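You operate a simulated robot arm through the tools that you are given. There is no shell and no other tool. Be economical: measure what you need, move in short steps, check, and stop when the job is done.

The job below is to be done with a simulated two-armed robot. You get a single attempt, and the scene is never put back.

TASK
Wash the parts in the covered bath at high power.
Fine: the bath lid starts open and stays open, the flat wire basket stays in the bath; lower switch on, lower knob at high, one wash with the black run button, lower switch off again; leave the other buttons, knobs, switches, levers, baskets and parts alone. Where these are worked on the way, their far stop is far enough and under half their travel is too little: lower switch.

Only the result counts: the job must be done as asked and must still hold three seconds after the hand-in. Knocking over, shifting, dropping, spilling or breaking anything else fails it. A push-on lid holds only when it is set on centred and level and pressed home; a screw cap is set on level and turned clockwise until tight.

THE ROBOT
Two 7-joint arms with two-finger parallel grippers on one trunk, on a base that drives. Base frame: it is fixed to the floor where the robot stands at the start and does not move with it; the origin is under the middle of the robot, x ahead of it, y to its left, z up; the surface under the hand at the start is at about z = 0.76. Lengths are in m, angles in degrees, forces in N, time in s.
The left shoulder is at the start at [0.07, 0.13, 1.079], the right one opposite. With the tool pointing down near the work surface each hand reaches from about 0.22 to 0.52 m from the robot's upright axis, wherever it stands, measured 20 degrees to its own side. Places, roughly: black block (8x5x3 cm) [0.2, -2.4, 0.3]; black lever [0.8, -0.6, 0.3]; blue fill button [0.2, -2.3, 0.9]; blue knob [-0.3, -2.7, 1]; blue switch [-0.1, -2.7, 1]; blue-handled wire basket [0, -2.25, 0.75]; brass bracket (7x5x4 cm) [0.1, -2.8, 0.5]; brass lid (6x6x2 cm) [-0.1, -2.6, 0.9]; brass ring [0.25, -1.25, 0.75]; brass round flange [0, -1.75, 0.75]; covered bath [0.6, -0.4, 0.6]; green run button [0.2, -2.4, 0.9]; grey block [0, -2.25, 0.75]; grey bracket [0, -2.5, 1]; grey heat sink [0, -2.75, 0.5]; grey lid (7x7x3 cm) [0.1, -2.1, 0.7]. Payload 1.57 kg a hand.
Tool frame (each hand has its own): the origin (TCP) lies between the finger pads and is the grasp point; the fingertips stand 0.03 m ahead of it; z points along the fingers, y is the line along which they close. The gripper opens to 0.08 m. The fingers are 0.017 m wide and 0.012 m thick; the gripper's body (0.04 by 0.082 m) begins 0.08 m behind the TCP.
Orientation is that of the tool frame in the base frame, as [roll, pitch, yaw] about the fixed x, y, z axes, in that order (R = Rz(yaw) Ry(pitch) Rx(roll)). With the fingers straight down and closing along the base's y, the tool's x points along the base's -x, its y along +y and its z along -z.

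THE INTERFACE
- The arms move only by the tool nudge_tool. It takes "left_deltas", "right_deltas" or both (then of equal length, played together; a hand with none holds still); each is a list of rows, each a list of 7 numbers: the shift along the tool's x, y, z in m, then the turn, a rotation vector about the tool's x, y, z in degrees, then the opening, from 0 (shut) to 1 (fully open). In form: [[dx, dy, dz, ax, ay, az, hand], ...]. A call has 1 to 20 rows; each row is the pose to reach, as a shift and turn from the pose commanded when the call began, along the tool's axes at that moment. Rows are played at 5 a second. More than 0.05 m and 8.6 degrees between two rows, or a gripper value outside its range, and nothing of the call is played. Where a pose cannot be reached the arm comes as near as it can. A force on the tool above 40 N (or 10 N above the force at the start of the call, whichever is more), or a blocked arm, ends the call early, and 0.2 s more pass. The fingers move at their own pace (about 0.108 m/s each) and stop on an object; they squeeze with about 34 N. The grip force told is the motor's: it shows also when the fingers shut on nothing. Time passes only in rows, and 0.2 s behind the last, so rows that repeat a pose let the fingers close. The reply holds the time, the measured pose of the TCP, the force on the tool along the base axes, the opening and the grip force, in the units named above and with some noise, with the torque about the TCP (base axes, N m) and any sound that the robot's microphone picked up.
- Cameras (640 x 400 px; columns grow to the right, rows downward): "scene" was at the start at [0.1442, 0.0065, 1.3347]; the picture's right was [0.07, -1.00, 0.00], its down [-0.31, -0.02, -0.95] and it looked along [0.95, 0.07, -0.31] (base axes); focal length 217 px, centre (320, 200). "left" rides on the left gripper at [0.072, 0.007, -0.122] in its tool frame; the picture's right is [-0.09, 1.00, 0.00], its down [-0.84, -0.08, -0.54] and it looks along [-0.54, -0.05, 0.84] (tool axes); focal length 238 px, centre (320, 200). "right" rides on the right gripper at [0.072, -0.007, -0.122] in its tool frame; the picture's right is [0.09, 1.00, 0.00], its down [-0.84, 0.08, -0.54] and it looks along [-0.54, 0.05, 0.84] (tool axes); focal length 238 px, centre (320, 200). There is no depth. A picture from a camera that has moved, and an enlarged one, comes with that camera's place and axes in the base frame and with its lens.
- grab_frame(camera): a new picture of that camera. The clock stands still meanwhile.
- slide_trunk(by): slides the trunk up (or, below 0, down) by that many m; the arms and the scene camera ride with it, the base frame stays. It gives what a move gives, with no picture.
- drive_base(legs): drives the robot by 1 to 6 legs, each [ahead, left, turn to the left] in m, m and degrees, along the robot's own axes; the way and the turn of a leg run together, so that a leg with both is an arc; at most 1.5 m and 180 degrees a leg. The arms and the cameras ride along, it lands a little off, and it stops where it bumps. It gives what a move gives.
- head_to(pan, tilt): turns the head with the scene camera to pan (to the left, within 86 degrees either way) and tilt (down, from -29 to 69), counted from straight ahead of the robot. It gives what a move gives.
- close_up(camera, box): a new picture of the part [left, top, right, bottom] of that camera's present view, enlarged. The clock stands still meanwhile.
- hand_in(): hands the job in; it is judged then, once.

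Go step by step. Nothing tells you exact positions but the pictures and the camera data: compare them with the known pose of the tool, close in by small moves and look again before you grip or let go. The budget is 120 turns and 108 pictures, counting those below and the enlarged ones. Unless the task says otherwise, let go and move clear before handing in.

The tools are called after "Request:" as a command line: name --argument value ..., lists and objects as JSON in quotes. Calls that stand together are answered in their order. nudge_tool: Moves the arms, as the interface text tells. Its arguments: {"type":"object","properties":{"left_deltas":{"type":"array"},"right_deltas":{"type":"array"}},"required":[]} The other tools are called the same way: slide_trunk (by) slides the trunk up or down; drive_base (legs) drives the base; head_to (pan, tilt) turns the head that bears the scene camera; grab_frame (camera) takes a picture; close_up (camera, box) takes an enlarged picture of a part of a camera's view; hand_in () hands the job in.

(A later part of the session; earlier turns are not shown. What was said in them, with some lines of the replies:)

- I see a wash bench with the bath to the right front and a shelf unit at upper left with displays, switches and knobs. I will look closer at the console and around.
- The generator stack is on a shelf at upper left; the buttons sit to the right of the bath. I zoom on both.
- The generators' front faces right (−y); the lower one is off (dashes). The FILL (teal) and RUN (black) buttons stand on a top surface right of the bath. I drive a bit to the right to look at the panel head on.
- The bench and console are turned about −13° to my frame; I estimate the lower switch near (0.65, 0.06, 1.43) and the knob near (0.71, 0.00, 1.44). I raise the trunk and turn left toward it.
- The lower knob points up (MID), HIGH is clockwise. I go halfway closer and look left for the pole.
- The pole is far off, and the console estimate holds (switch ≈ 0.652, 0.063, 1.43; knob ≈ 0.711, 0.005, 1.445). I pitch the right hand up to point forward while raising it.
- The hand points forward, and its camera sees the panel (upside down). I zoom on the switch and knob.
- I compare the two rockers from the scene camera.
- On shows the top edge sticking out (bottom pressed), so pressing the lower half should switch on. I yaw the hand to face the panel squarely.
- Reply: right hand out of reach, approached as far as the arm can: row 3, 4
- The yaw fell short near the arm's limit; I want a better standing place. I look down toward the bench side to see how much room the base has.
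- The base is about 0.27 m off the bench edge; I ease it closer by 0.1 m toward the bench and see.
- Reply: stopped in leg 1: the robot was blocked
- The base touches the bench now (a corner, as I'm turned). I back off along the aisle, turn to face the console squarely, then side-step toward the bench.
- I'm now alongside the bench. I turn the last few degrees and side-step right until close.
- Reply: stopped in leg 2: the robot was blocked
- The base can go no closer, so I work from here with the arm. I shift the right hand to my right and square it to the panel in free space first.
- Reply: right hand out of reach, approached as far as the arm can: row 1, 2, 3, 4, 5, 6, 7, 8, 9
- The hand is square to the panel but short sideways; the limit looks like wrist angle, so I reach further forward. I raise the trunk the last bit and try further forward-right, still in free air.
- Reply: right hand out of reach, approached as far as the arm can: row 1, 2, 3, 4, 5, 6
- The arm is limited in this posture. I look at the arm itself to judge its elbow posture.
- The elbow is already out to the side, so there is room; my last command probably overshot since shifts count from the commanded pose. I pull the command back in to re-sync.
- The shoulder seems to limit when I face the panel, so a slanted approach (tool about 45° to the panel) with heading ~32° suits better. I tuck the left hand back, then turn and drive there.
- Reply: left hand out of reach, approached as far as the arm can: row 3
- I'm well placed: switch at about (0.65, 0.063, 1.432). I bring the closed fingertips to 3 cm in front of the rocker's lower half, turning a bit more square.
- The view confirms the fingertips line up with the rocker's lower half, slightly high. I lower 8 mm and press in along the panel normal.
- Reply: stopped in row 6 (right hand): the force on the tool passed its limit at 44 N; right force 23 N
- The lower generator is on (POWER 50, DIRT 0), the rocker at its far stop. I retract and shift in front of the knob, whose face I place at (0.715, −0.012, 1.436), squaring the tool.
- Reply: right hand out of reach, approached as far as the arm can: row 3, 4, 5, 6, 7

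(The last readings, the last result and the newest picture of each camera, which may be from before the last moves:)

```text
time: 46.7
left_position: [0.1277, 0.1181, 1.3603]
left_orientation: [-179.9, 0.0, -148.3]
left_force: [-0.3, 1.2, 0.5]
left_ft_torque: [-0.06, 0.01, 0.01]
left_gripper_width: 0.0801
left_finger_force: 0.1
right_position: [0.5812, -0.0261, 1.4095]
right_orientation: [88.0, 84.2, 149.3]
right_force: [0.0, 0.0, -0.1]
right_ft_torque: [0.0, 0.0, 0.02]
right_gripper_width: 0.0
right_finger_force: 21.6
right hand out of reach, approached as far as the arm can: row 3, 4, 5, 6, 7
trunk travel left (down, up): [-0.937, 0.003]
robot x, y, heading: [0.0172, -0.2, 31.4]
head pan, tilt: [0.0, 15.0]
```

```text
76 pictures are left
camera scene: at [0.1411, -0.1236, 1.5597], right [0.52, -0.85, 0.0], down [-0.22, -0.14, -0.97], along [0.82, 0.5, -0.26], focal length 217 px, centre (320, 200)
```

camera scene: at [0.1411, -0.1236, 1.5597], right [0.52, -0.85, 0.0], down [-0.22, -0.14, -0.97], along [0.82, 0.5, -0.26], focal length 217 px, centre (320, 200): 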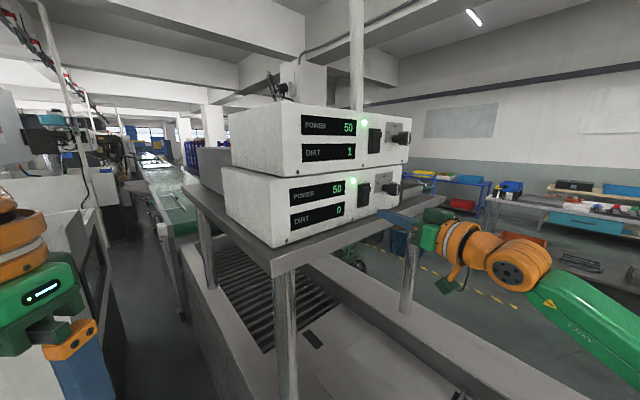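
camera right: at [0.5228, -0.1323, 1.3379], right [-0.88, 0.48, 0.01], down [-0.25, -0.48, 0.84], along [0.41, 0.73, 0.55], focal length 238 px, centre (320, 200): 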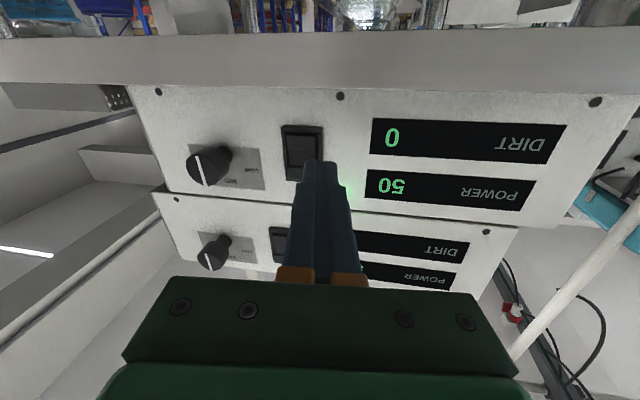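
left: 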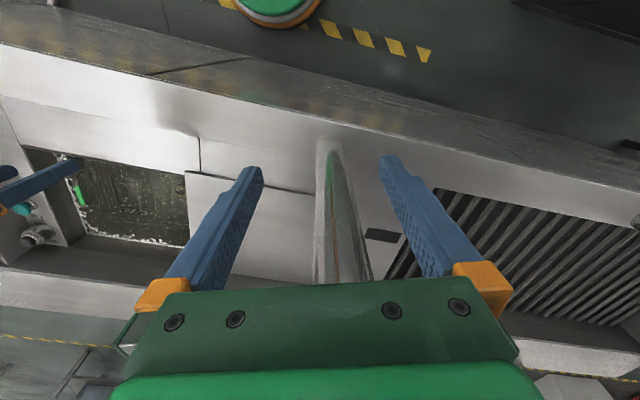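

Sideways reach is the limit here, so I'll grip the knob with the pads closing vertically at a slant and step the base slightly closer. First I pull the hand back, then turn the base to about 49°.

Request:
nudge_tool --right_deltas '[[0, 0.003, -0.035, 3, 0, 0, 0], [0, 0.006, -0.07, 6, 0, 0, 0], [0, 0.01, -0.105, 9, 0, 0, 0], [0, 0.013, -0.14, 13, 0, 0, 0], [0, 0.016, -0.175, 16, 0, 0, 0.3], [0, 0.02, -0.21, 20, 0, 0, 0.5]]'

Request:
drive_base --legs '[[0, 0, 17.5], [0.0268, 0.0027, 0]]'

```text
time: 48.1
left_position: [0.1251, 0.1153, 1.3603]
left_orientation: [-180.0, 0.2, -148.4]
left_force: [1.0, 0.9, 0.0]
left_ft_torque: [0.0, -0.01, 0.0]
left_gripper_width: 0.0801
left_finger_force: 0.0
right_position: [0.4607, -0.2014, 1.4107]
right_orientation: [106.3, 84.2, 147.7]
right_force: [-0.4, 0.6, 0.0]
right_ft_torque: [-0.02, -0.02, 0.02]
right_gripper_width: 0.0397
right_finger_force: 0.1
trunk travel left (down, up): [-0.937, 0.003]
robot x, y, heading: [0.0186, -0.2052, 31.5]
head pan, tilt: [0.0, 15.0]
```

```text
time: 49.9
left_position: [0.038, 0.1505, 1.3615]
left_orientation: [-180.0, 0.2, -130.7]
left_force: [-0.2, 0.2, -0.1]
left_ft_torque: [0.06, -0.03, -0.01]
left_gripper_width: 0.0803
left_finger_force: 0.0
right_position: [0.453, -0.0472, 1.4114]
right_orientation: [104.9, 84.2, 164.0]
right_force: [0.1, -0.9, -0.2]
right_ft_torque: [-0.02, -0.01, -0.02]
right_gripper_width: 0.04
right_finger_force: 0.0
trunk travel left (down, up): [-0.937, 0.003]
robot x, y, heading: [0.0348, -0.1755, 49.2]
head pan, tilt: [0.0, 15.0]
```

The base stands at heading 49°. I now roll and move the open right hand to a pre-grip pose 7 cm before the knob, pads straddling it, turned 45° counter-clockwise to leave room for the turn.

Request:
nudge_tool --right_deltas '[[-0.005, -0.027, 0.011, -0.8, -2.8, 5.3, 0.75], [-0.01, -0.055, 0.021, -1.6, -5.6, 10.6, 0.75], [-0.014, -0.082, 0.032, -2.4, -8.4, 15.9, 0.75], [-0.019, -0.11, 0.0425, -3.25, -11.15, 21.15, 0.75], [-0.024, -0.137, 0.053, -4.1, -13.9, 26.4, 0.75], [-0.0285, -0.164, 0.064, -4.9, -16.7, 31.7, 0.75], [-0.033, -0.192, 0.074, -5.7, -19.5, 37, 0.75], [-0.038, -0.219, 0.085, -6.5, -22.3, 42.3, 0.75], [-0.038, -0.219, 0.085, -6.5, -22.3, 42.3, 0.75]]'

Request:
grab_frame --camera "right"

Request:
grab_frame --camera "scene"

```text
time: 51.9
left_position: [0.0423, 0.1566, 1.3613]
left_orientation: [-179.9, 0.1, -130.7]
left_force: [0.6, 0.1, 0.0]
left_ft_torque: [0.01, 0.01, 0.01]
left_gripper_width: 0.0799
left_finger_force: 0.0
right_position: [0.6928, -0.0825, 1.4225]
right_orientation: [63.5, 37.5, 127.8]
right_force: [-0.4, 0.1, 0.1]
right_ft_torque: [0.02, -0.03, 0.01]
right_gripper_width: 0.0599
right_finger_force: 0.0
trunk travel left (down, up): [-0.937, 0.003]
robot x, y, heading: [0.0327, -0.1829, 49.1]
head pan, tilt: [0.0, 15.0]
```

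```text
75 pictures are left
camera right: at [0.597, -0.1308, 1.3318], right [-0.73, 0.22, 0.65], down [0.06, -0.92, 0.38], along [0.68, 0.31, 0.66], focal length 238 px, centre (320, 200)
```

right: 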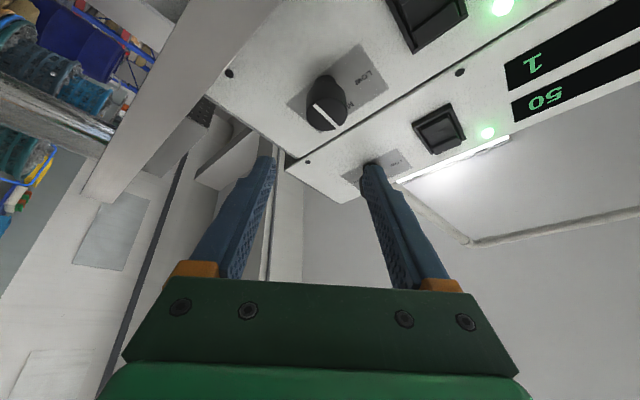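

```text
74 pictures are left
camera scene: at [0.1288, -0.0693, 1.5597], right [0.76, -0.65, 0.0], down [-0.17, -0.2, -0.97], along [0.63, 0.73, -0.26], focal length 217 px, centre (320, 200)
```

scene: 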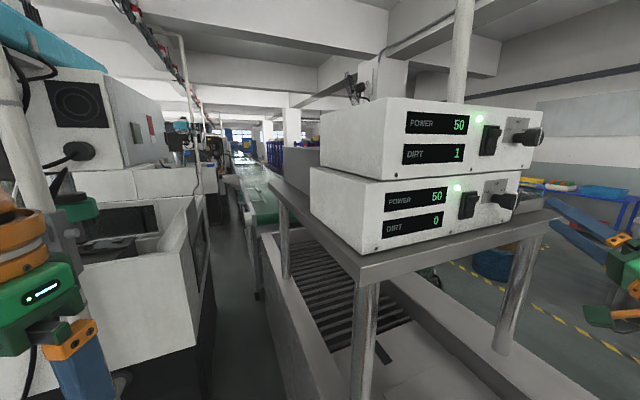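

The pose was reached. I zoom the scene view to refine the knob axis.

Request:
close_up --camera "scene" --box '[440, 160, 568, 240]'

Request:
close_up --camera "right" --box '[240, 40, 432, 160]'

```text
5.00 times, centred on (504, 200) of scene
camera zoom: at [0.1288, -0.0693, 1.5597], right [0.76, -0.65, 0.0], down [-0.17, -0.2, -0.97], along [0.63, 0.73, -0.26], focal length 1085 px, centre (-600, 200)
```

zoom: 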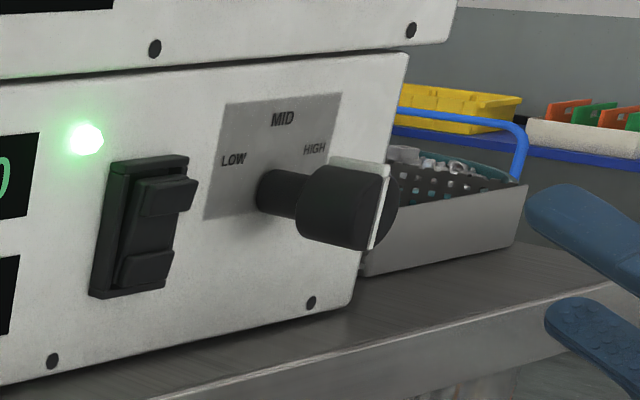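

```text
3.33 times, centred on (336, 100) of right
camera zoom: at [0.597, -0.1308, 1.3318], right [-0.73, 0.22, 0.65], down [0.06, -0.92, 0.38], along [0.68, 0.31, 0.66], focal length 794 px, centre (267, 533)
```

zoom: 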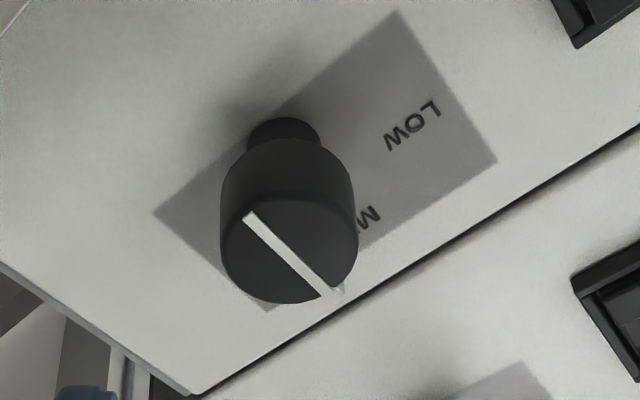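

Refined knob face: (0.722, −0.005, 1.439), diameter ≈ 3.4 cm. I advance so the pads straddle it, and check before closing.

Request:
nudge_tool --right_deltas '[[0.008, 0.004, 0.016, 0, 0, 0, 0.75], [0.0166, 0.004, 0.033, 0, 0, 0, 0.75], [0.025, 0.004, 0.05, 0, 0, 0, 0.75], [0.0333, 0.004, 0.0663, 0, 0, 0, 0.75], [0.0333, 0.004, 0.0663, 0, 0, 0, 0.75]]'

Request:
grab_frame --camera "right"

Request:
close_up --camera "scene" --box '[440, 160, 568, 240]'

```text
time: 53.1
left_position: [0.0421, 0.1558, 1.3604]
left_orientation: [-179.9, 0.0, -130.7]
left_force: [1.0, 1.3, 0.4]
left_ft_torque: [0.0, -0.01, 0.01]
left_gripper_width: 0.0801
left_finger_force: 0.0
right_position: [0.7085, -0.0093, 1.4303]
right_orientation: [63.6, 37.7, 127.9]
right_force: [0.2, -0.4, 0.5]
right_ft_torque: [0.0, 0.01, 0.03]
right_gripper_width: 0.0602
right_finger_force: 0.0
trunk travel left (down, up): [-0.937, 0.003]
robot x, y, heading: [0.0326, -0.178, 49.2]
head pan, tilt: [0.0, 15.0]
```

```text
71 pictures are left
camera right: at [0.6119, -0.0594, 1.3396], right [-0.73, 0.22, 0.65], down [0.06, -0.92, 0.38], along [0.68, 0.31, 0.66], focal length 238 px, centre (320, 200)
```

right: 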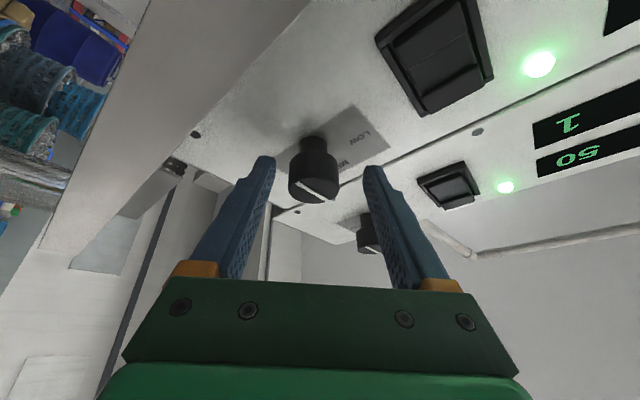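

```text
5.00 times, centred on (504, 200) of scene
camera zoom: at [0.1283, -0.0696, 1.5598], right [0.76, -0.65, 0.0], down [-0.17, -0.2, -0.97], along [0.63, 0.73, -0.26], focal length 1085 px, centre (-600, 200)
```

zoom: 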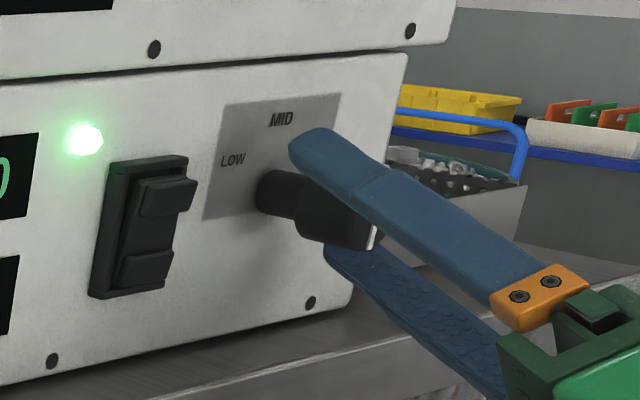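

The pads straddle the knob well. I close on it.

Request:
nudge_tool --right_deltas '[[0, -0.001, 0, 0, 0, 0, 0.5], [0, -0.002, 0, 0, 0, 0, 0.3], [0, -0.002, 0, 0, 0, 0, 0], [0, -0.002, 0, 0, 0, 0, 0]]'

Request:
close_up --camera "right" --box '[240, 100, 432, 220]'

```text
time: 54.1
left_position: [0.0424, 0.1564, 1.3598]
left_orientation: [-179.9, 0.0, -130.7]
left_force: [-0.1, -0.1, 0.2]
left_ft_torque: [0.01, 0.01, 0.01]
left_gripper_width: 0.0799
left_finger_force: 0.1
right_position: [0.7114, -0.0109, 1.4279]
right_orientation: [63.7, 37.7, 127.9]
right_force: [0.7, 0.3, 1.2]
right_ft_torque: [-0.43, 0.16, -0.73]
right_gripper_width: 0.0339
right_finger_force: 41.9
trunk travel left (down, up): [-0.937, 0.003]
robot x, y, heading: [0.0349, -0.1773, 49.2]
head pan, tilt: [0.0, 15.0]
```

```text
3.33 times, centred on (336, 160) of right
camera zoom: at [0.6149, -0.0607, 1.3371], right [-0.73, 0.22, 0.65], down [0.06, -0.92, 0.38], along [0.68, 0.31, 0.66], focal length 794 px, centre (267, 333)
```

zoom: 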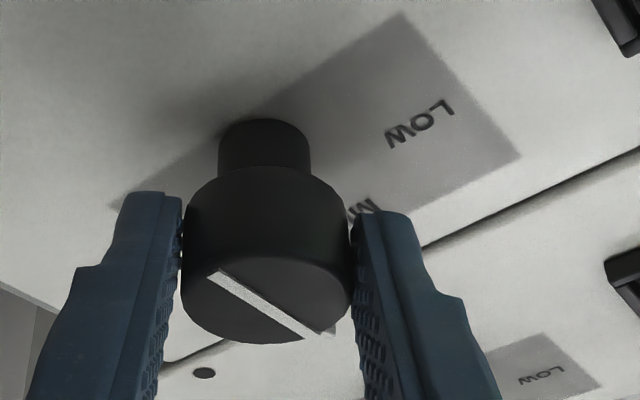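

Gripped firmly (34 mm), forces small. I turn clockwise 60° about the knob axis.

Request:
nudge_tool --right_deltas '[[-0.0001, 0.002, 0.0001, 3.75, 0, 6.5, 0], [-0.0004, 0.0038, 0.0003, 7.5, 0, 13, 0], [-0.001, 0.0057, 0.0006, 11.25, 0, 19.5, 0], [-0.0017, 0.0074, 0.001, 15, 0, 26, 0], [-0.0027, 0.009, 0.0015, 18.75, 0, 32.5, 0], [-0.0038, 0.0105, 0.0022, 22.5, 0, 39, 0], [-0.005, 0.0117, 0.0029, 26.25, 0, 45.5, 0], [-0.0064, 0.0128, 0.0037, 30, 0, 52, 0], [-0.0064, 0.0128, 0.0037, 30, 0, 52, 0]]'

Request:
close_up --camera "right" --box '[240, 100, 432, 220]'

Request:
grab_frame --camera "scene"

```text
time: 56.1
left_position: [0.0429, 0.1558, 1.3604]
left_orientation: [180.0, 0.0, -130.7]
left_force: [0.0, 0.4, 0.3]
left_ft_torque: [0.01, -0.01, -0.03]
left_gripper_width: 0.0797
left_finger_force: 0.1
right_position: [0.7071, -0.0101, 1.4397]
right_orientation: [98.0, -13.2, 136.1]
right_force: [-5.4, -1.3, -15.8]
right_ft_torque: [0.42, -0.19, 0.95]
right_gripper_width: 0.0334
right_finger_force: 41.4
trunk travel left (down, up): [-0.937, 0.003]
robot x, y, heading: [0.0348, -0.1757, 49.2]
head pan, tilt: [0.0, 15.0]
```

```text
3.33 times, centred on (336, 160) of right
camera zoom: at [0.5754, -0.0516, 1.4673], right [0.19, 0.01, 0.98], down [0.25, -0.97, -0.04], along [0.95, 0.25, -0.19], focal length 794 px, centre (267, 333)
```

zoom: 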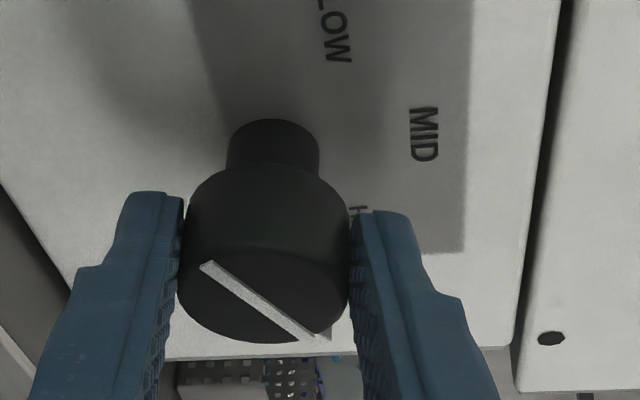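

```text
67 pictures are left
camera scene: at [0.1303, -0.07, 1.5596], right [0.76, -0.65, 0.0], down [-0.17, -0.2, -0.97], along [0.63, 0.73, -0.26], focal length 217 px, centre (320, 200)
```

scene: 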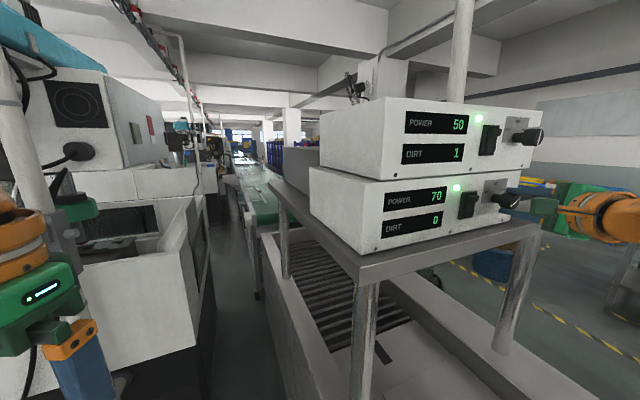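

POWER now reads 70 and the pointer has turned to HIGH. I release and back straight out.

Request:
nudge_tool --right_deltas '[[0, 0, 0, 0, 0, 0, 0.4], [0, 0, 0, 0, 0, 0, 0.75], [0, 0, 0, 0, 0, 0, 0.75], [-0.01, 0, -0.0173, 0, 0, 0, 0.75], [-0.02, 0, -0.0345, 0, 0, 0, 0.75], [-0.03, 0, -0.052, 0, 0, 0, 0.75], [-0.04, 0, -0.069, 0, 0, 0, 0.75]]'

Request:
close_up --camera "right" --box '[200, 40, 440, 190]'

Request:
close_up --camera "scene" --box '[380, 150, 540, 250]'

```text
time: 57.7
left_position: [0.0413, 0.1558, 1.3604]
left_orientation: [-180.0, 0.1, -130.8]
left_force: [-0.2, 0.2, 0.2]
left_ft_torque: [0.02, -0.04, -0.01]
left_gripper_width: 0.08
left_finger_force: 0.1
right_position: [0.6873, -0.087, 1.4422]
right_orientation: [97.8, -13.2, 136.1]
right_force: [1.3, 0.3, 0.7]
right_ft_torque: [-0.01, 0.0, 0.02]
right_gripper_width: 0.0601
right_finger_force: 0.1
trunk travel left (down, up): [-0.937, 0.003]
robot x, y, heading: [0.032, -0.1795, 49.1]
head pan, tilt: [0.0, 15.0]
```

```text
2.67 times, centred on (320, 115) of right
camera zoom: at [0.5548, -0.1292, 1.4689], right [0.19, 0.0, 0.98], down [0.25, -0.97, -0.04], along [0.95, 0.25, -0.18], focal length 636 px, centre (320, 427)
```

zoom: 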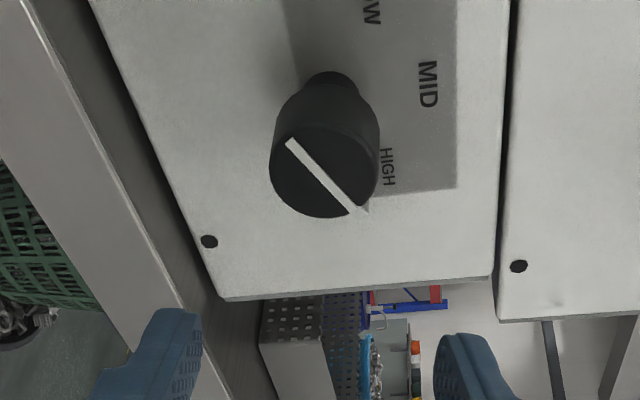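

```text
4.00 times, centred on (460, 200) of scene
camera zoom: at [0.1279, -0.0708, 1.5599], right [0.76, -0.65, 0.0], down [-0.17, -0.2, -0.97], along [0.63, 0.73, -0.26], focal length 868 px, centre (-240, 200)
```

zoom: 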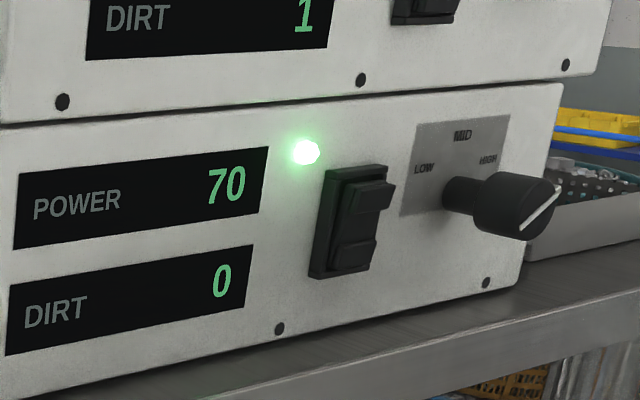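

HIGH is set (70). Next the black RUN button, which I place near (0.646, −0.67, 0.79). I drive back along the bench with the hand high.

Request:
drive_base --legs '[[-0.303, -0.155, 0]]'

Request:
head_to --pan -55 --tilt 40

Request:
grab_frame --camera "scene"

Request:
close_up --camera "scene" --box '[256, 100, 416, 200]'

```text
time: 60.0
left_position: [-0.0423, -0.1726, 1.359]
left_orientation: [-179.9, -0.1, -130.5]
left_force: [-0.3, 0.3, 0.4]
left_ft_torque: [-0.02, 0.03, 0.06]
left_gripper_width: 0.0799
left_finger_force: 0.0
right_position: [0.6038, -0.4139, 1.4421]
right_orientation: [98.0, -13.1, 136.3]
right_force: [-0.3, 0.9, 1.5]
right_ft_torque: [0.01, -0.02, 0.01]
right_gripper_width: 0.0598
right_finger_force: 0.1
trunk travel left (down, up): [-0.937, 0.003]
robot x, y, heading: [-0.048, -0.5139, 49.4]
head pan, tilt: [0.0, 15.0]
```

```text
time: 61.2
left_position: [-0.0432, -0.177, 1.3622]
left_orientation: [180.0, 0.0, -130.6]
left_force: [0.1, 0.0, -0.1]
left_ft_torque: [0.01, 0.03, 0.01]
left_gripper_width: 0.0802
left_finger_force: 0.0
right_position: [0.6041, -0.4181, 1.4425]
right_orientation: [97.8, -13.0, 136.1]
right_force: [-0.3, 0.7, 0.1]
right_ft_torque: [-0.01, 0.0, 0.0]
right_gripper_width: 0.0599
right_finger_force: 0.1
trunk travel left (down, up): [-0.937, 0.003]
robot x, y, heading: [-0.0485, -0.5119, 49.4]
head pan, tilt: [-55.0, 40.0]
```

```text
64 pictures are left
camera scene: at [0.068, -0.4815, 1.5203], right [-0.1, -1.0, 0.0], down [-0.64, 0.06, -0.77], along [0.76, -0.08, -0.64], focal length 217 px, centre (320, 200)
```

scene: 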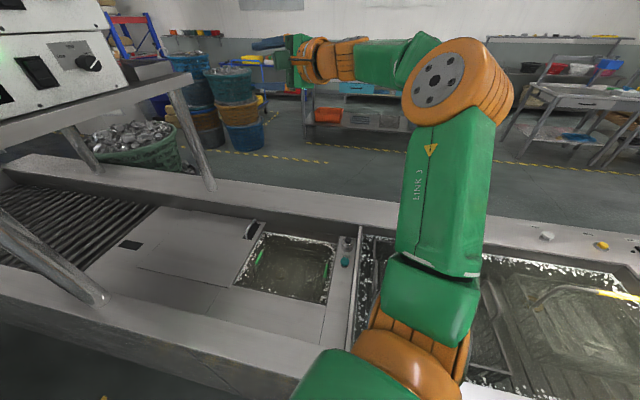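

```text
4.00 times, centred on (336, 150) of scene
camera zoom: at [0.068, -0.4815, 1.5203], right [-0.1, -1.0, 0.0], down [-0.64, 0.06, -0.77], along [0.76, -0.08, -0.64], focal length 868 px, centre (256, 400)
```

zoom: 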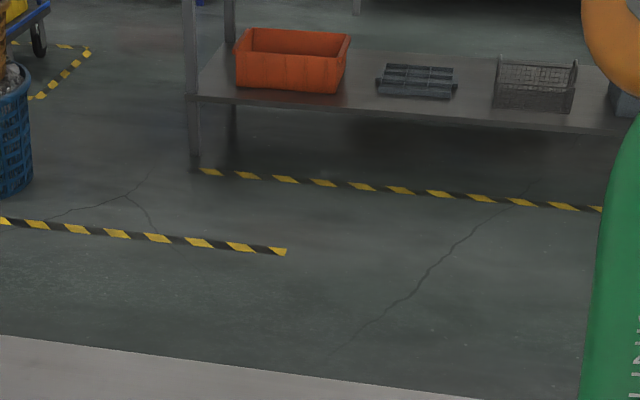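

Button confirmed near (0.643, −0.662, 0.79). I lower the trunk 0.28 m, then swing the closed hand to about 11 cm above the button, pointing down toward it.

Request:
slide_trunk --by -0.28

Request:
nudge_tool --right_deltas '[[-0.0232, -0.0215, -0.0135, 3.2, -5.5, 0, 0.3], [-0.0464, -0.043, -0.027, 6.4, -11, 0, 0], [-0.0696, -0.0645, -0.0405, 9.5, -16.4, 0, 0], [-0.0928, -0.086, -0.054, 12.7, -21.9, 0, 0], [-0.116, -0.1075, -0.0675, 15.9, -27.4, 0, 0], [-0.139, -0.129, -0.081, 19.1, -32.9, 0, 0], [-0.1624, -0.1505, -0.0945, 22.3, -38.4, 0, 0], [-0.1856, -0.172, -0.108, 25.4, -43.8, 0, 0], [-0.209, -0.1935, -0.1215, 28.6, -49.3, 0, 0], [-0.232, -0.215, -0.135, 31.8, -54.8, 0, 0], [-0.232, -0.215, -0.135, 31.8, -54.8, 0, 0]]'

Request:
grab_frame --camera "scene"

Request:
grab_frame --camera "right"

```text
time: 64.0
left_position: [-0.0435, -0.1759, 1.0803]
left_orientation: [-180.0, 0.0, -130.6]
left_force: [0.8, 0.2, -0.7]
left_ft_torque: [-0.03, -0.01, 0.02]
left_gripper_width: 0.08
left_finger_force: 0.1
right_position: [0.6038, -0.4184, 1.1622]
right_orientation: [97.8, -13.1, 136.2]
right_force: [0.0, -0.3, 0.9]
right_ft_torque: [0.0, 0.03, 0.0]
right_gripper_width: 0.06
right_finger_force: 0.1
trunk travel left (down, up): [-0.657, 0.283]
robot x, y, heading: [-0.0506, -0.5111, 49.0]
head pan, tilt: [-55.0, 40.0]
```

```text
time: 66.5
left_position: [-0.0432, -0.1768, 1.0823]
left_orientation: [-179.8, 0.0, -130.6]
left_force: [-0.9, 0.0, -0.6]
left_ft_torque: [0.0, -0.02, 0.02]
left_gripper_width: 0.08
left_finger_force: 0.0
right_position: [0.6232, -0.664, 0.9218]
right_orientation: [132.9, 11.5, 87.9]
right_force: [0.3, 0.2, -0.1]
right_ft_torque: [0.03, 0.01, 0.05]
right_gripper_width: 0.0
right_finger_force: 20.8
right hand out of reach, approached as far as the arm can: row 7, 8, 9
trunk travel left (down, up): [-0.657, 0.283]
robot x, y, heading: [-0.0518, -0.508, 49.0]
head pan, tilt: [-55.0, 40.0]
```

```text
62 pictures are left
camera scene: at [0.0675, -0.482, 1.2403], right [-0.1, -1.0, 0.0], down [-0.64, 0.06, -0.77], along [0.76, -0.08, -0.64], focal length 217 px, centre (320, 200)
```

scene: 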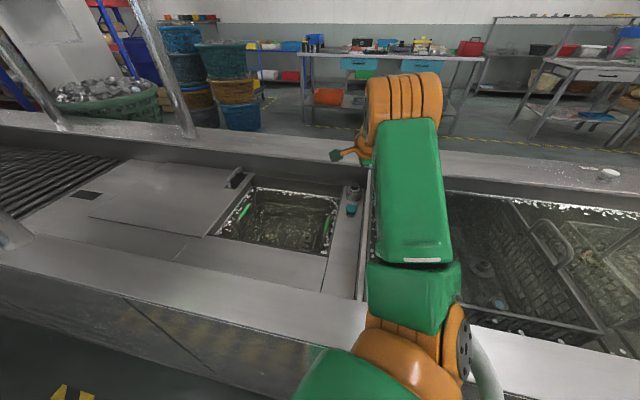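

```text
61 pictures are left
camera right: at [0.5338, -0.5754, 0.9838], right [0.69, 0.21, 0.7], down [-0.37, -0.72, 0.58], along [0.62, -0.66, -0.42], focal length 238 px, centre (320, 200)
```

right: 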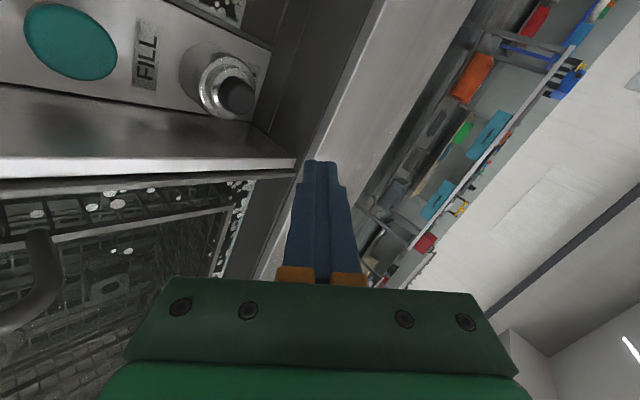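

Button refined to (0.647, −0.663, 0.785); my tip hangs nearly above it. I lower by 8.5 cm with a small correction and look.

Request:
nudge_tool --right_deltas '[[0.008, -0.0176, 0.0212, 0, 0, 0, 0], [0.0155, -0.035, 0.0425, 0, 0, 0, 0], [0.023, -0.0528, 0.0637, 0, 0, 0, 0], [0.023, -0.0528, 0.0637, 0, 0, 0, 0]]'

Request:
grab_frame --camera "right"

Request:
close_up --camera "scene" --box '[300, 150, 396, 210]'

```text
time: 67.5
left_position: [-0.0443, -0.1772, 1.0802]
left_orientation: [-179.9, 0.1, -130.6]
left_force: [-0.1, -0.2, 0.0]
left_ft_torque: [0.04, 0.04, 0.02]
left_gripper_width: 0.0798
left_finger_force: 0.0
right_position: [0.6326, -0.6561, 0.8366]
right_orientation: [133.0, 11.6, 87.8]
right_force: [1.3, 0.2, 2.5]
right_ft_torque: [0.01, -0.04, -0.03]
right_gripper_width: 0.0
right_finger_force: 21.2
trunk travel left (down, up): [-0.657, 0.283]
robot x, y, heading: [-0.0487, -0.5139, 49.3]
head pan, tilt: [-55.0, 40.0]
heard: click
```

```text
60 pictures are left
camera right: at [0.5425, -0.5674, 0.8986], right [0.69, 0.21, 0.7], down [-0.37, -0.72, 0.59], along [0.62, -0.66, -0.42], focal length 238 px, centre (320, 200)
```

right: 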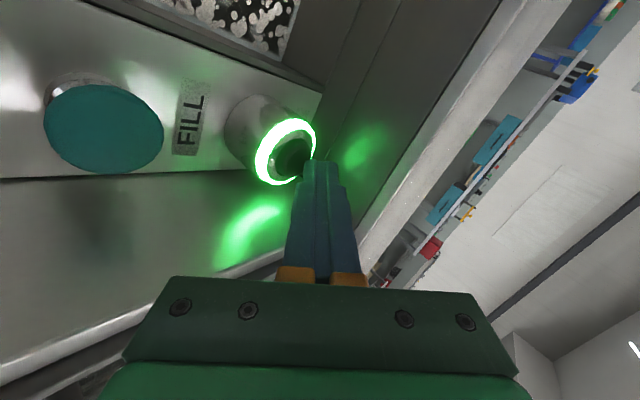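

```text
6.67 times, centred on (348, 180) of scene
camera zoom: at [0.0675, -0.4819, 1.2404], right [-0.1, -1.0, 0.0], down [-0.64, 0.06, -0.77], along [0.76, -0.08, -0.64], focal length 1446 px, centre (133, 333)
```

zoom: 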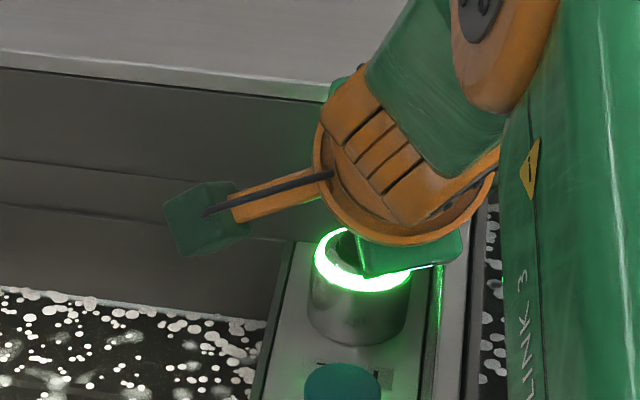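

The RUN button clicked and its ring lit green — the wash is running. I lift the hand straight up and watch.

Request:
nudge_tool --right_deltas '[[-0.007, 0.024, -0.022, 0, 0, 0, 0], [-0.0135, 0.048, -0.0445, 0, 0, 0, 0], [-0.02, 0.072, -0.0667, 0, 0, 0, 0]]'

Request:
grab_frame --camera "right"

Request:
head_to --pan -15 --tilt 5

Request:
grab_frame --camera "scene"

```text
time: 68.2
left_position: [-0.044, -0.1783, 1.0816]
left_orientation: [180.0, 0.1, -130.7]
left_force: [0.1, 0.2, 0.7]
left_ft_torque: [0.02, -0.02, 0.0]
left_gripper_width: 0.0799
left_finger_force: 0.1
right_position: [0.6366, -0.662, 0.9334]
right_orientation: [133.0, 11.4, 87.9]
right_force: [0.7, 0.3, 0.0]
right_ft_torque: [-0.02, 0.03, 0.01]
right_gripper_width: 0.0002
right_finger_force: 21.4
right hand out of reach, approached as far as the arm can: row 3
trunk travel left (down, up): [-0.657, 0.283]
robot x, y, heading: [-0.0476, -0.5108, 49.4]
head pan, tilt: [-55.0, 40.0]
```

```text
58 pictures are left
camera right: at [0.5462, -0.5731, 0.9957], right [0.69, 0.21, 0.7], down [-0.37, -0.72, 0.58], along [0.62, -0.66, -0.42], focal length 238 px, centre (320, 200)
```

right: 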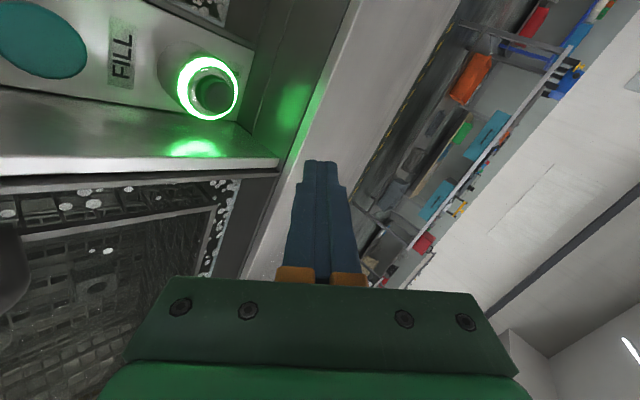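

```text
time: 69.3
left_position: [-0.0428, -0.177, 1.0809]
left_orientation: [-179.9, 0.0, -130.5]
left_force: [-0.2, 0.2, 0.5]
left_ft_torque: [-0.01, -0.01, -0.02]
left_gripper_width: 0.0799
left_finger_force: 0.1
right_position: [0.6374, -0.6615, 0.9326]
right_orientation: [132.9, 11.6, 87.9]
right_force: [0.5, 0.4, 0.0]
right_ft_torque: [0.02, -0.01, 0.01]
right_gripper_width: 0.0
right_finger_force: 20.8
trunk travel left (down, up): [-0.657, 0.283]
robot x, y, heading: [-0.0502, -0.5129, 49.3]
head pan, tilt: [-15.0, 5.0]
```

```text
57 pictures are left
camera scene: at [0.0593, -0.4219, 1.296], right [0.56, -0.83, 0.0], down [-0.07, -0.05, -1.0], along [0.82, 0.56, -0.09], focal length 217 px, centre (320, 200)
```

scene: 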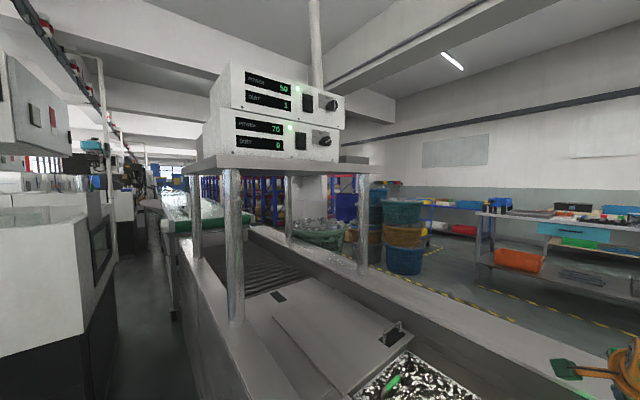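

The bath is bubbling, so the wash runs. While it does, I fold the hand back to its earlier carry pose.

Request:
nudge_tool --right_deltas '[[0.0192, 0.0171, -0.0216, -3.2, 5.5, 0, 0], [0.0384, 0.0342, -0.0432, -6.4, 11, 0, 0], [0.0576, 0.0513, -0.0648, -9.5, 16.4, 0, 0], [0.0768, 0.0684, -0.0864, -12.7, 21.9, 0, 0], [0.096, 0.0855, -0.108, -15.9, 27.4, 0, 0], [0.1152, 0.1026, -0.1296, -19.1, 32.9, 0, 0], [0.1344, 0.1197, -0.1512, -22.3, 38.4, 0, 0], [0.1536, 0.1368, -0.1728, -25.4, 43.8, 0, 0], [0.1728, 0.1539, -0.1944, -28.6, 49.3, 0, 0], [0.192, 0.171, -0.216, -31.8, 54.8, 0, 0], [0.192, 0.171, -0.216, -31.8, 54.8, 0, 0]]'

Request:
head_to --pan -55 --tilt 40

Request:
grab_frame --camera "scene"

```text
time: 71.7
left_position: [-0.0433, -0.1775, 1.0809]
left_orientation: [-179.9, 0.2, -130.6]
left_force: [0.4, 0.1, -0.4]
left_ft_torque: [0.04, 0.01, 0.02]
left_gripper_width: 0.0799
left_finger_force: 0.1
right_position: [0.6058, -0.4177, 1.1609]
right_orientation: [97.8, -13.0, 136.2]
right_force: [0.5, 0.1, -0.1]
right_ft_torque: [0.01, 0.02, -0.02]
right_gripper_width: 0.0002
right_finger_force: 21.2
trunk travel left (down, up): [-0.657, 0.283]
robot x, y, heading: [-0.0502, -0.511, 49.2]
head pan, tilt: [-15.0, 5.0]
```

```text
time: 72.8
left_position: [-0.043, -0.176, 1.0803]
left_orientation: [-179.8, 0.0, -130.6]
left_force: [0.0, -1.2, 0.1]
left_ft_torque: [0.01, 0.0, -0.02]
left_gripper_width: 0.08
left_finger_force: 0.1
right_position: [0.6059, -0.4173, 1.1597]
right_orientation: [97.8, -13.1, 136.2]
right_force: [0.7, -0.2, 0.5]
right_ft_torque: [0.01, -0.03, -0.01]
right_gripper_width: 0.0001
right_finger_force: 21.2
trunk travel left (down, up): [-0.657, 0.283]
robot x, y, heading: [-0.0517, -0.5148, 49.2]
head pan, tilt: [-55.0, 40.0]
```

```text
56 pictures are left
camera scene: at [0.068, -0.4818, 1.2403], right [-0.1, -1.0, 0.0], down [-0.64, 0.06, -0.77], along [0.76, -0.08, -0.64], focal length 217 px, centre (320, 200)
```

scene: 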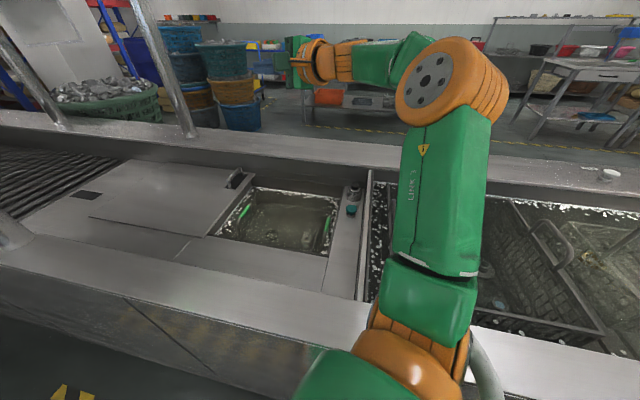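

The ring looks dark and the water is calm and cloudier: the wash seems finished. I confirm by zoom, and raise the trunk.

Request:
close_up --camera "scene" --box '[220, 150, 380, 250]'

Request:
slide_trunk --by 0.28

Request:
head_to --pan -10 --tilt 15

Request:
close_up --camera "scene" --box '[240, 80, 400, 200]'

```text
4.00 times, centred on (300, 200) of scene
camera zoom: at [0.068, -0.4818, 1.2403], right [-0.1, -1.0, 0.0], down [-0.64, 0.06, -0.77], along [0.76, -0.08, -0.64], focal length 868 px, centre (400, 200)
```

zoom: 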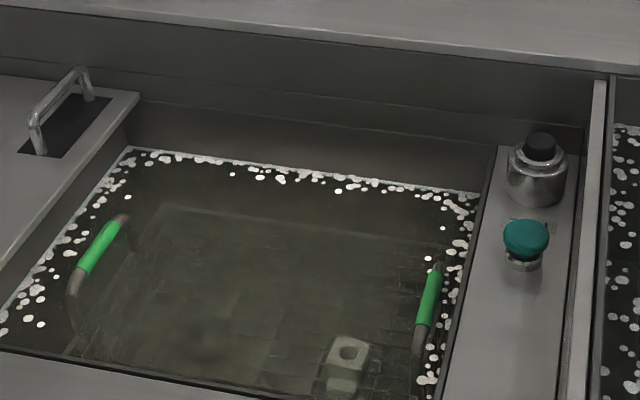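

```text
time: 75.6
left_position: [-0.0431, -0.1776, 1.361]
left_orientation: [-179.8, 0.0, -130.6]
left_force: [0.0, 0.3, 0.0]
left_ft_torque: [-0.03, -0.04, 0.02]
left_gripper_width: 0.0802
left_finger_force: 0.1
right_position: [0.6062, -0.4163, 1.4411]
right_orientation: [97.7, -13.1, 136.2]
right_force: [0.5, 0.0, -0.6]
right_ft_torque: [-0.01, -0.02, -0.02]
right_gripper_width: 0.0002
right_finger_force: 21.2
trunk travel left (down, up): [-0.937, 0.003]
robot x, y, heading: [-0.0528, -0.5098, 49.1]
head pan, tilt: [-55.0, 40.0]
```

```text
time: 76.7
left_position: [-0.0437, -0.1772, 1.359]
left_orientation: [-179.9, -0.1, -130.5]
left_force: [-0.3, 0.5, -0.7]
left_ft_torque: [-0.05, -0.02, 0.0]
left_gripper_width: 0.0801
left_finger_force: 0.1
right_position: [0.6049, -0.4176, 1.4399]
right_orientation: [97.8, -13.1, 136.2]
right_force: [0.0, -0.2, -0.3]
right_ft_torque: [0.0, -0.02, -0.01]
right_gripper_width: 0.0001
right_finger_force: 21.8
trunk travel left (down, up): [-0.937, 0.003]
robot x, y, heading: [-0.0495, -0.5114, 49.5]
head pan, tilt: [-10.0, 15.0]
```

```text
3.33 times, centred on (320, 140) of scene
camera zoom: at [0.0556, -0.4145, 1.5598], right [0.63, -0.77, 0.0], down [-0.2, -0.16, -0.97], along [0.75, 0.61, -0.26], focal length 723 px, centre (320, 400)
```

zoom: 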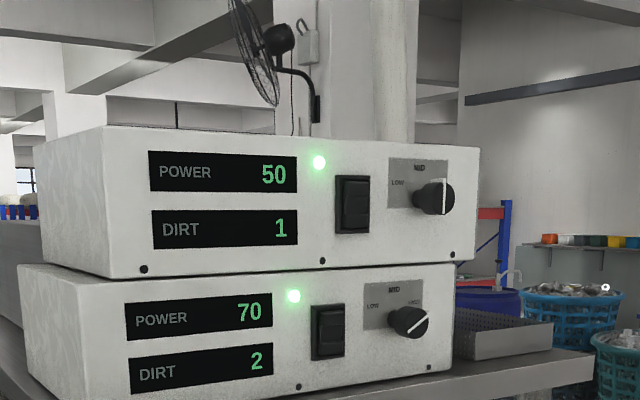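

The wash counted on the lower unit (DIRT 2, POWER 70) and has ended. I drive back to the console to switch it off.

Request:
drive_base --legs '[[0.254, 0.127, 0]]'

Request:
grab_frame --camera "scene"

```text
time: 78.7
left_position: [0.0234, 0.0915, 1.3623]
left_orientation: [180.0, 0.2, -130.5]
left_force: [-0.7, 0.1, -0.4]
left_ft_torque: [0.02, 0.0, -0.01]
left_gripper_width: 0.0799
left_finger_force: 0.0
right_position: [0.6734, -0.1483, 1.4413]
right_orientation: [97.5, -13.2, 136.3]
right_force: [-0.7, -0.4, -0.7]
right_ft_torque: [-0.03, -0.01, 0.0]
right_gripper_width: 0.0002
right_finger_force: 21.3
trunk travel left (down, up): [-0.937, 0.003]
robot x, y, heading: [0.0171, -0.2343, 49.2]
head pan, tilt: [-10.0, 15.0]
```

```text
53 pictures are left
camera scene: at [0.1231, -0.1461, 1.5602], right [0.63, -0.77, 0.0], down [-0.2, -0.16, -0.97], along [0.75, 0.61, -0.26], focal length 217 px, centre (320, 200)
```

scene: 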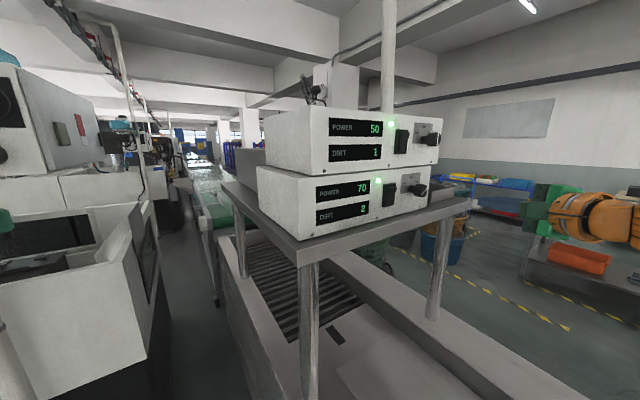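

I position the closed tips 4 cm in front of the rocker's upper half.

Request:
nudge_tool --right_deltas '[[0.0326, -0.002, 0.0148, 0, 0, 0, 0], [0.0652, -0.0035, 0.0296, 0, 0, 0, 0], [0.0978, -0.005, 0.0443, 0, 0, 0, 0], [0.1304, -0.007, 0.0591, 0, 0, 0, 0], [0.1304, -0.007, 0.0591, 0, 0, 0, 0]]'

Request:
close_up --camera "scene" --box '[340, 150, 468, 230]'

Request:
grab_frame --camera "right"

```text
time: 79.9
left_position: [0.0255, 0.0963, 1.3606]
left_orientation: [-180.0, 0.0, -130.4]
left_force: [-0.2, 1.3, -0.8]
left_ft_torque: [0.03, 0.03, -0.01]
left_gripper_width: 0.0799
left_finger_force: 0.0
right_position: [0.6266, -0.0188, 1.4621]
right_orientation: [91.4, -13.0, 137.1]
right_force: [0.7, 0.0, 0.7]
right_ft_torque: [-0.01, 0.0, -0.01]
right_gripper_width: 0.0
right_finger_force: 21.1
right hand out of reach, approached as far as the arm can: row 4, 5
trunk travel left (down, up): [-0.937, 0.003]
robot x, y, heading: [0.014, -0.239, 49.3]
head pan, tilt: [-10.0, 15.0]
```

```text
5.00 times, centred on (404, 190) of scene
camera zoom: at [0.1245, -0.1411, 1.5598], right [0.63, -0.77, 0.0], down [-0.2, -0.16, -0.97], along [0.75, 0.61, -0.26], focal length 1085 px, centre (-100, 250)
```

zoom: 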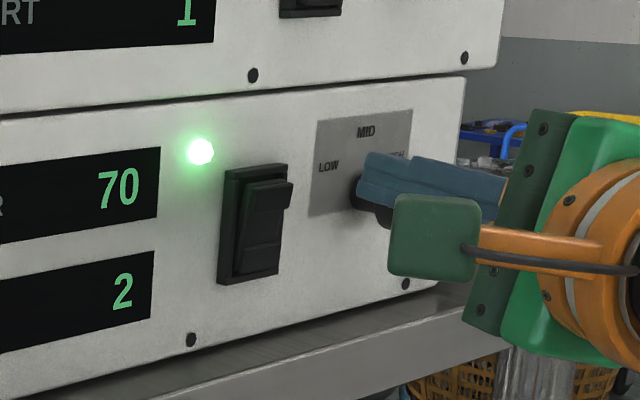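

```text
51 pictures are left
camera right: at [0.493, -0.0596, 1.4757], right [0.11, -0.07, 0.99], down [0.24, -0.96, -0.1], along [0.96, 0.25, -0.09], focal length 238 px, centre (320, 200)
```

right: 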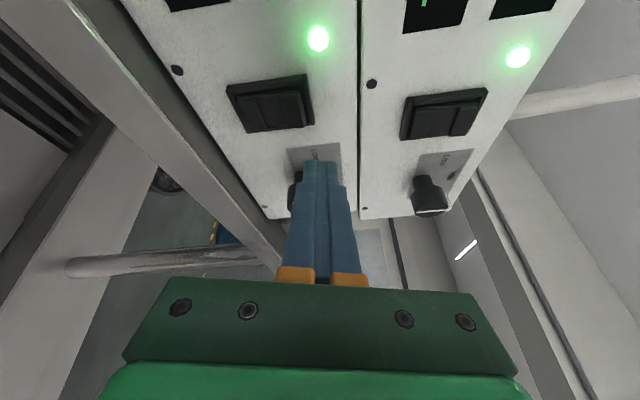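

The arm is at its reach limit just short. I pull back 5 cm, bring the base 5 cm nearer along the bench.

Request:
nudge_tool --right_deltas '[[-0.01, -0.003, -0.0236, 0, 0, 0, 0], [-0.0195, -0.0059, -0.0472, 0, 0, 0, 0]]'

Request:
drive_base --legs '[[0.0442, 0.0233, 0]]'

Request:
close_up --camera "scene" --box '[340, 150, 468, 230]'

```text
time: 80.5
left_position: [0.0253, 0.0931, 1.3606]
left_orientation: [180.0, 0.2, -130.5]
left_force: [0.0, 0.2, 0.1]
left_ft_torque: [0.01, 0.03, 0.02]
left_gripper_width: 0.0801
left_finger_force: 0.0
right_position: [0.5999, -0.0619, 1.4539]
right_orientation: [97.7, -13.2, 136.3]
right_force: [0.0, 0.1, 1.1]
right_ft_torque: [0.03, 0.01, 0.02]
right_gripper_width: 0.0
right_finger_force: 20.9
right hand out of reach, approached as far as the arm can: row 1
trunk travel left (down, up): [-0.937, 0.003]
robot x, y, heading: [0.0196, -0.2387, 49.3]
head pan, tilt: [-10.0, 15.0]
```

```text
time: 81.4
left_position: [0.035, 0.1336, 1.364]
left_orientation: [179.8, 0.5, -130.7]
left_force: [0.0, -1.5, -0.2]
left_ft_torque: [0.08, 0.0, 0.02]
left_gripper_width: 0.0799
left_finger_force: 0.0
right_position: [0.6088, -0.0218, 1.4558]
right_orientation: [97.4, -13.3, 136.4]
right_force: [0.2, -1.1, 0.3]
right_ft_torque: [-0.01, 0.0, 0.04]
right_gripper_width: 0.0001
right_finger_force: 21.4
trunk travel left (down, up): [-0.937, 0.003]
robot x, y, heading: [0.0268, -0.191, 49.3]
head pan, tilt: [-10.0, 15.0]
```

```text
5.00 times, centred on (404, 190) of scene
camera zoom: at [0.1322, -0.105, 1.5608], right [0.63, -0.77, -0.01], down [-0.2, -0.16, -0.97], along [0.75, 0.61, -0.25], focal length 1085 px, centre (-100, 250)
```

zoom: 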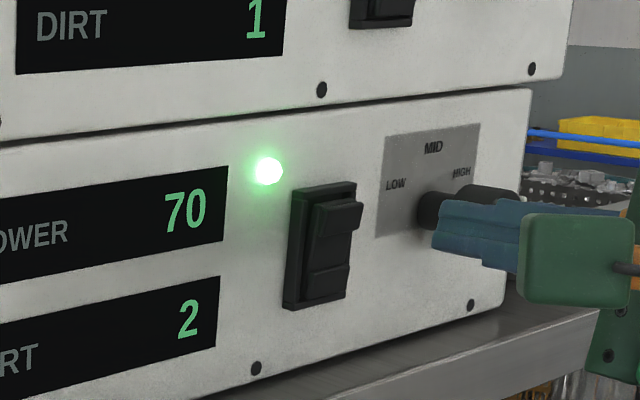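

The tips line up with the protruding upper half of the rocker. I press along the panel normal.

Request:
nudge_tool --right_deltas '[[0.0115, 0.002, 0.0106, 0, 0, 0, 0], [0.019, 0.002, 0.0235, 0, 0, 0, 0], [0.0215, 0.002, 0.0279, 0, 0, 0, 0], [0.024, 0.002, 0.0322, 0, 0, 0, 0], [0.0265, 0.002, 0.0365, 0, 0, 0, 0], [0.029, 0.002, 0.0409, 0, 0, 0, 0]]'

Request:
close_up --camera "scene" --box '[340, 150, 468, 230]'

```text
time: 82.8
left_position: [0.0333, 0.1362, 1.3635]
left_orientation: [179.9, 0.5, -130.6]
left_force: [1.0, -0.3, -0.1]
left_ft_torque: [0.01, 0.01, 0.0]
left_gripper_width: 0.08
left_finger_force: 0.0
right_position: [0.6159, 0.0291, 1.4604]
right_orientation: [97.5, -13.2, 136.2]
right_force: [-5.9, -10.2, -2.9]
right_ft_torque: [-0.16, 0.01, 0.0]
right_gripper_width: 0.0
right_finger_force: 21.6
trunk travel left (down, up): [-0.937, 0.003]
robot x, y, heading: [0.0275, -0.1906, 49.2]
head pan, tilt: [-10.0, 15.0]
```

```text
5.00 times, centred on (404, 190) of scene
camera zoom: at [0.1302, -0.1017, 1.5607], right [0.63, -0.77, 0.0], down [-0.2, -0.16, -0.97], along [0.75, 0.61, -0.25], focal length 1085 px, centre (-100, 250)
```

zoom: 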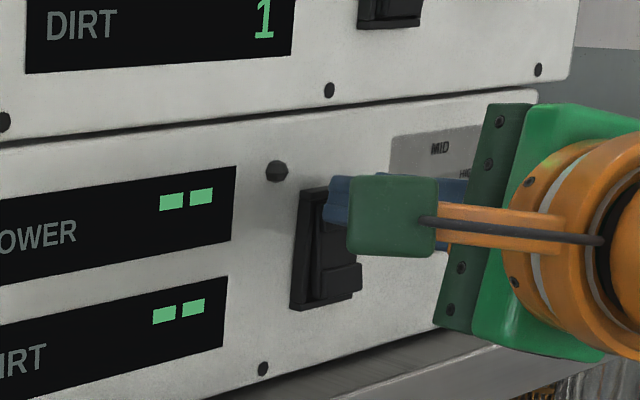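

The unit is off (dashes, rocker flipped). I retract straight out and verify.

Request:
nudge_tool --right_deltas '[[-0.0125, 0, -0.0216, 0, 0, 0, 0], [-0.025, 0, -0.0432, 0, 0, 0, 0], [-0.0375, 0, -0.065, 0, 0, 0, 0], [-0.05, 0, -0.0865, 0, 0, 0, 0], [-0.06, 0, -0.104, 0, 0, 0, 0]]'

Request:
close_up --camera "scene" --box '[310, 100, 470, 230]'

Request:
head_to --pan -60 --tilt 45

Request:
grab_frame --camera "scene"

```text
time: 84.0
left_position: [0.0356, 0.1434, 1.3611]
left_orientation: [180.0, 0.2, -130.7]
left_force: [1.2, 0.3, 0.6]
left_ft_torque: [-0.01, 0.01, 0.0]
left_gripper_width: 0.0799
left_finger_force: 0.0
right_position: [0.5899, -0.08, 1.4564]
right_orientation: [97.7, -13.0, 136.3]
right_force: [-0.4, 0.4, 0.1]
right_ft_torque: [0.03, 0.01, 0.02]
right_gripper_width: 0.0001
right_finger_force: 21.7
trunk travel left (down, up): [-0.937, 0.003]
robot x, y, heading: [0.0269, -0.1867, 49.1]
head pan, tilt: [-10.0, 15.0]
```

```text
3.08 times, centred on (390, 165) of scene
camera zoom: at [0.135, -0.094, 1.5599], right [0.63, -0.77, 0.0], down [-0.2, -0.16, -0.97], along [0.75, 0.61, -0.26], focal length 668 px, centre (105, 308)
```

zoom: 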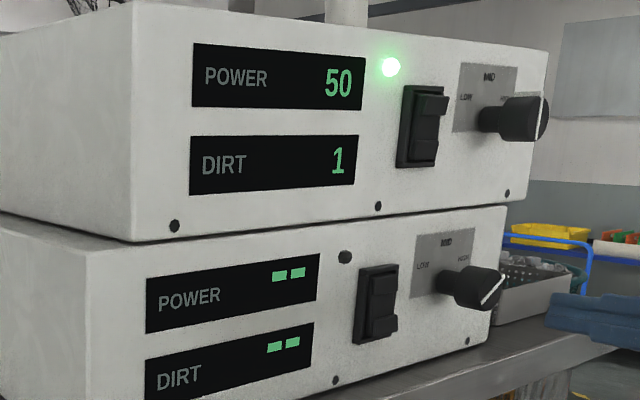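

```text
time: 85.2
left_position: [0.0356, 0.1446, 1.3609]
left_orientation: [-179.9, 0.2, -130.6]
left_force: [0.0, -0.2, -0.1]
left_ft_torque: [0.0, 0.02, 0.03]
left_gripper_width: 0.08
left_finger_force: 0.0
right_position: [0.5909, -0.0785, 1.4564]
right_orientation: [97.7, -13.0, 136.2]
right_force: [0.4, -0.3, 0.3]
right_ft_torque: [0.0, -0.01, -0.01]
right_gripper_width: 0.0002
right_finger_force: 22.1
trunk travel left (down, up): [-0.937, 0.003]
robot x, y, heading: [0.0295, -0.1874, 49.3]
head pan, tilt: [-60.0, 45.0]
```

```text
47 pictures are left
camera scene: at [0.1426, -0.1667, 1.5131], right [-0.18, -0.98, 0.0], down [-0.69, 0.13, -0.71], along [0.7, -0.13, -0.71], focal length 217 px, centre (320, 200)
```

scene: 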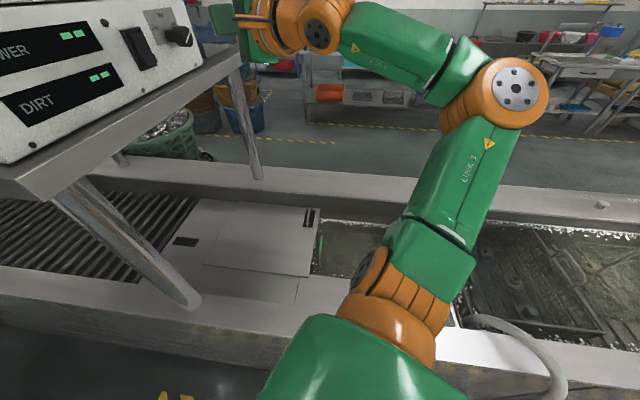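

The lower switch is off at its stop, the lower knob sits at HIGH, the bath is still open with its basket in it, one wash is done, and the hand is clear. I hand in.

Request:
hand_in

```text
The job is handed in.
```

I ran one wash at high power in the covered bath and handed the job in; no verdict has come back.

- **Power:** I set the lower knob to HIGH, and the lower unit's display read 70.
- **Wash:** I pressed the black run button once. It clicked, its ring lit green and the bath bubbled. The ring was dark again before I touched the switch.
- **Switch:** The lower switch is off again, and both of that unit's displays show dashes.
- **Left alone:** I never touched the lid or the basket. The lid is still open, and the basket was still in the bath after the wash. I moved no other control or part.
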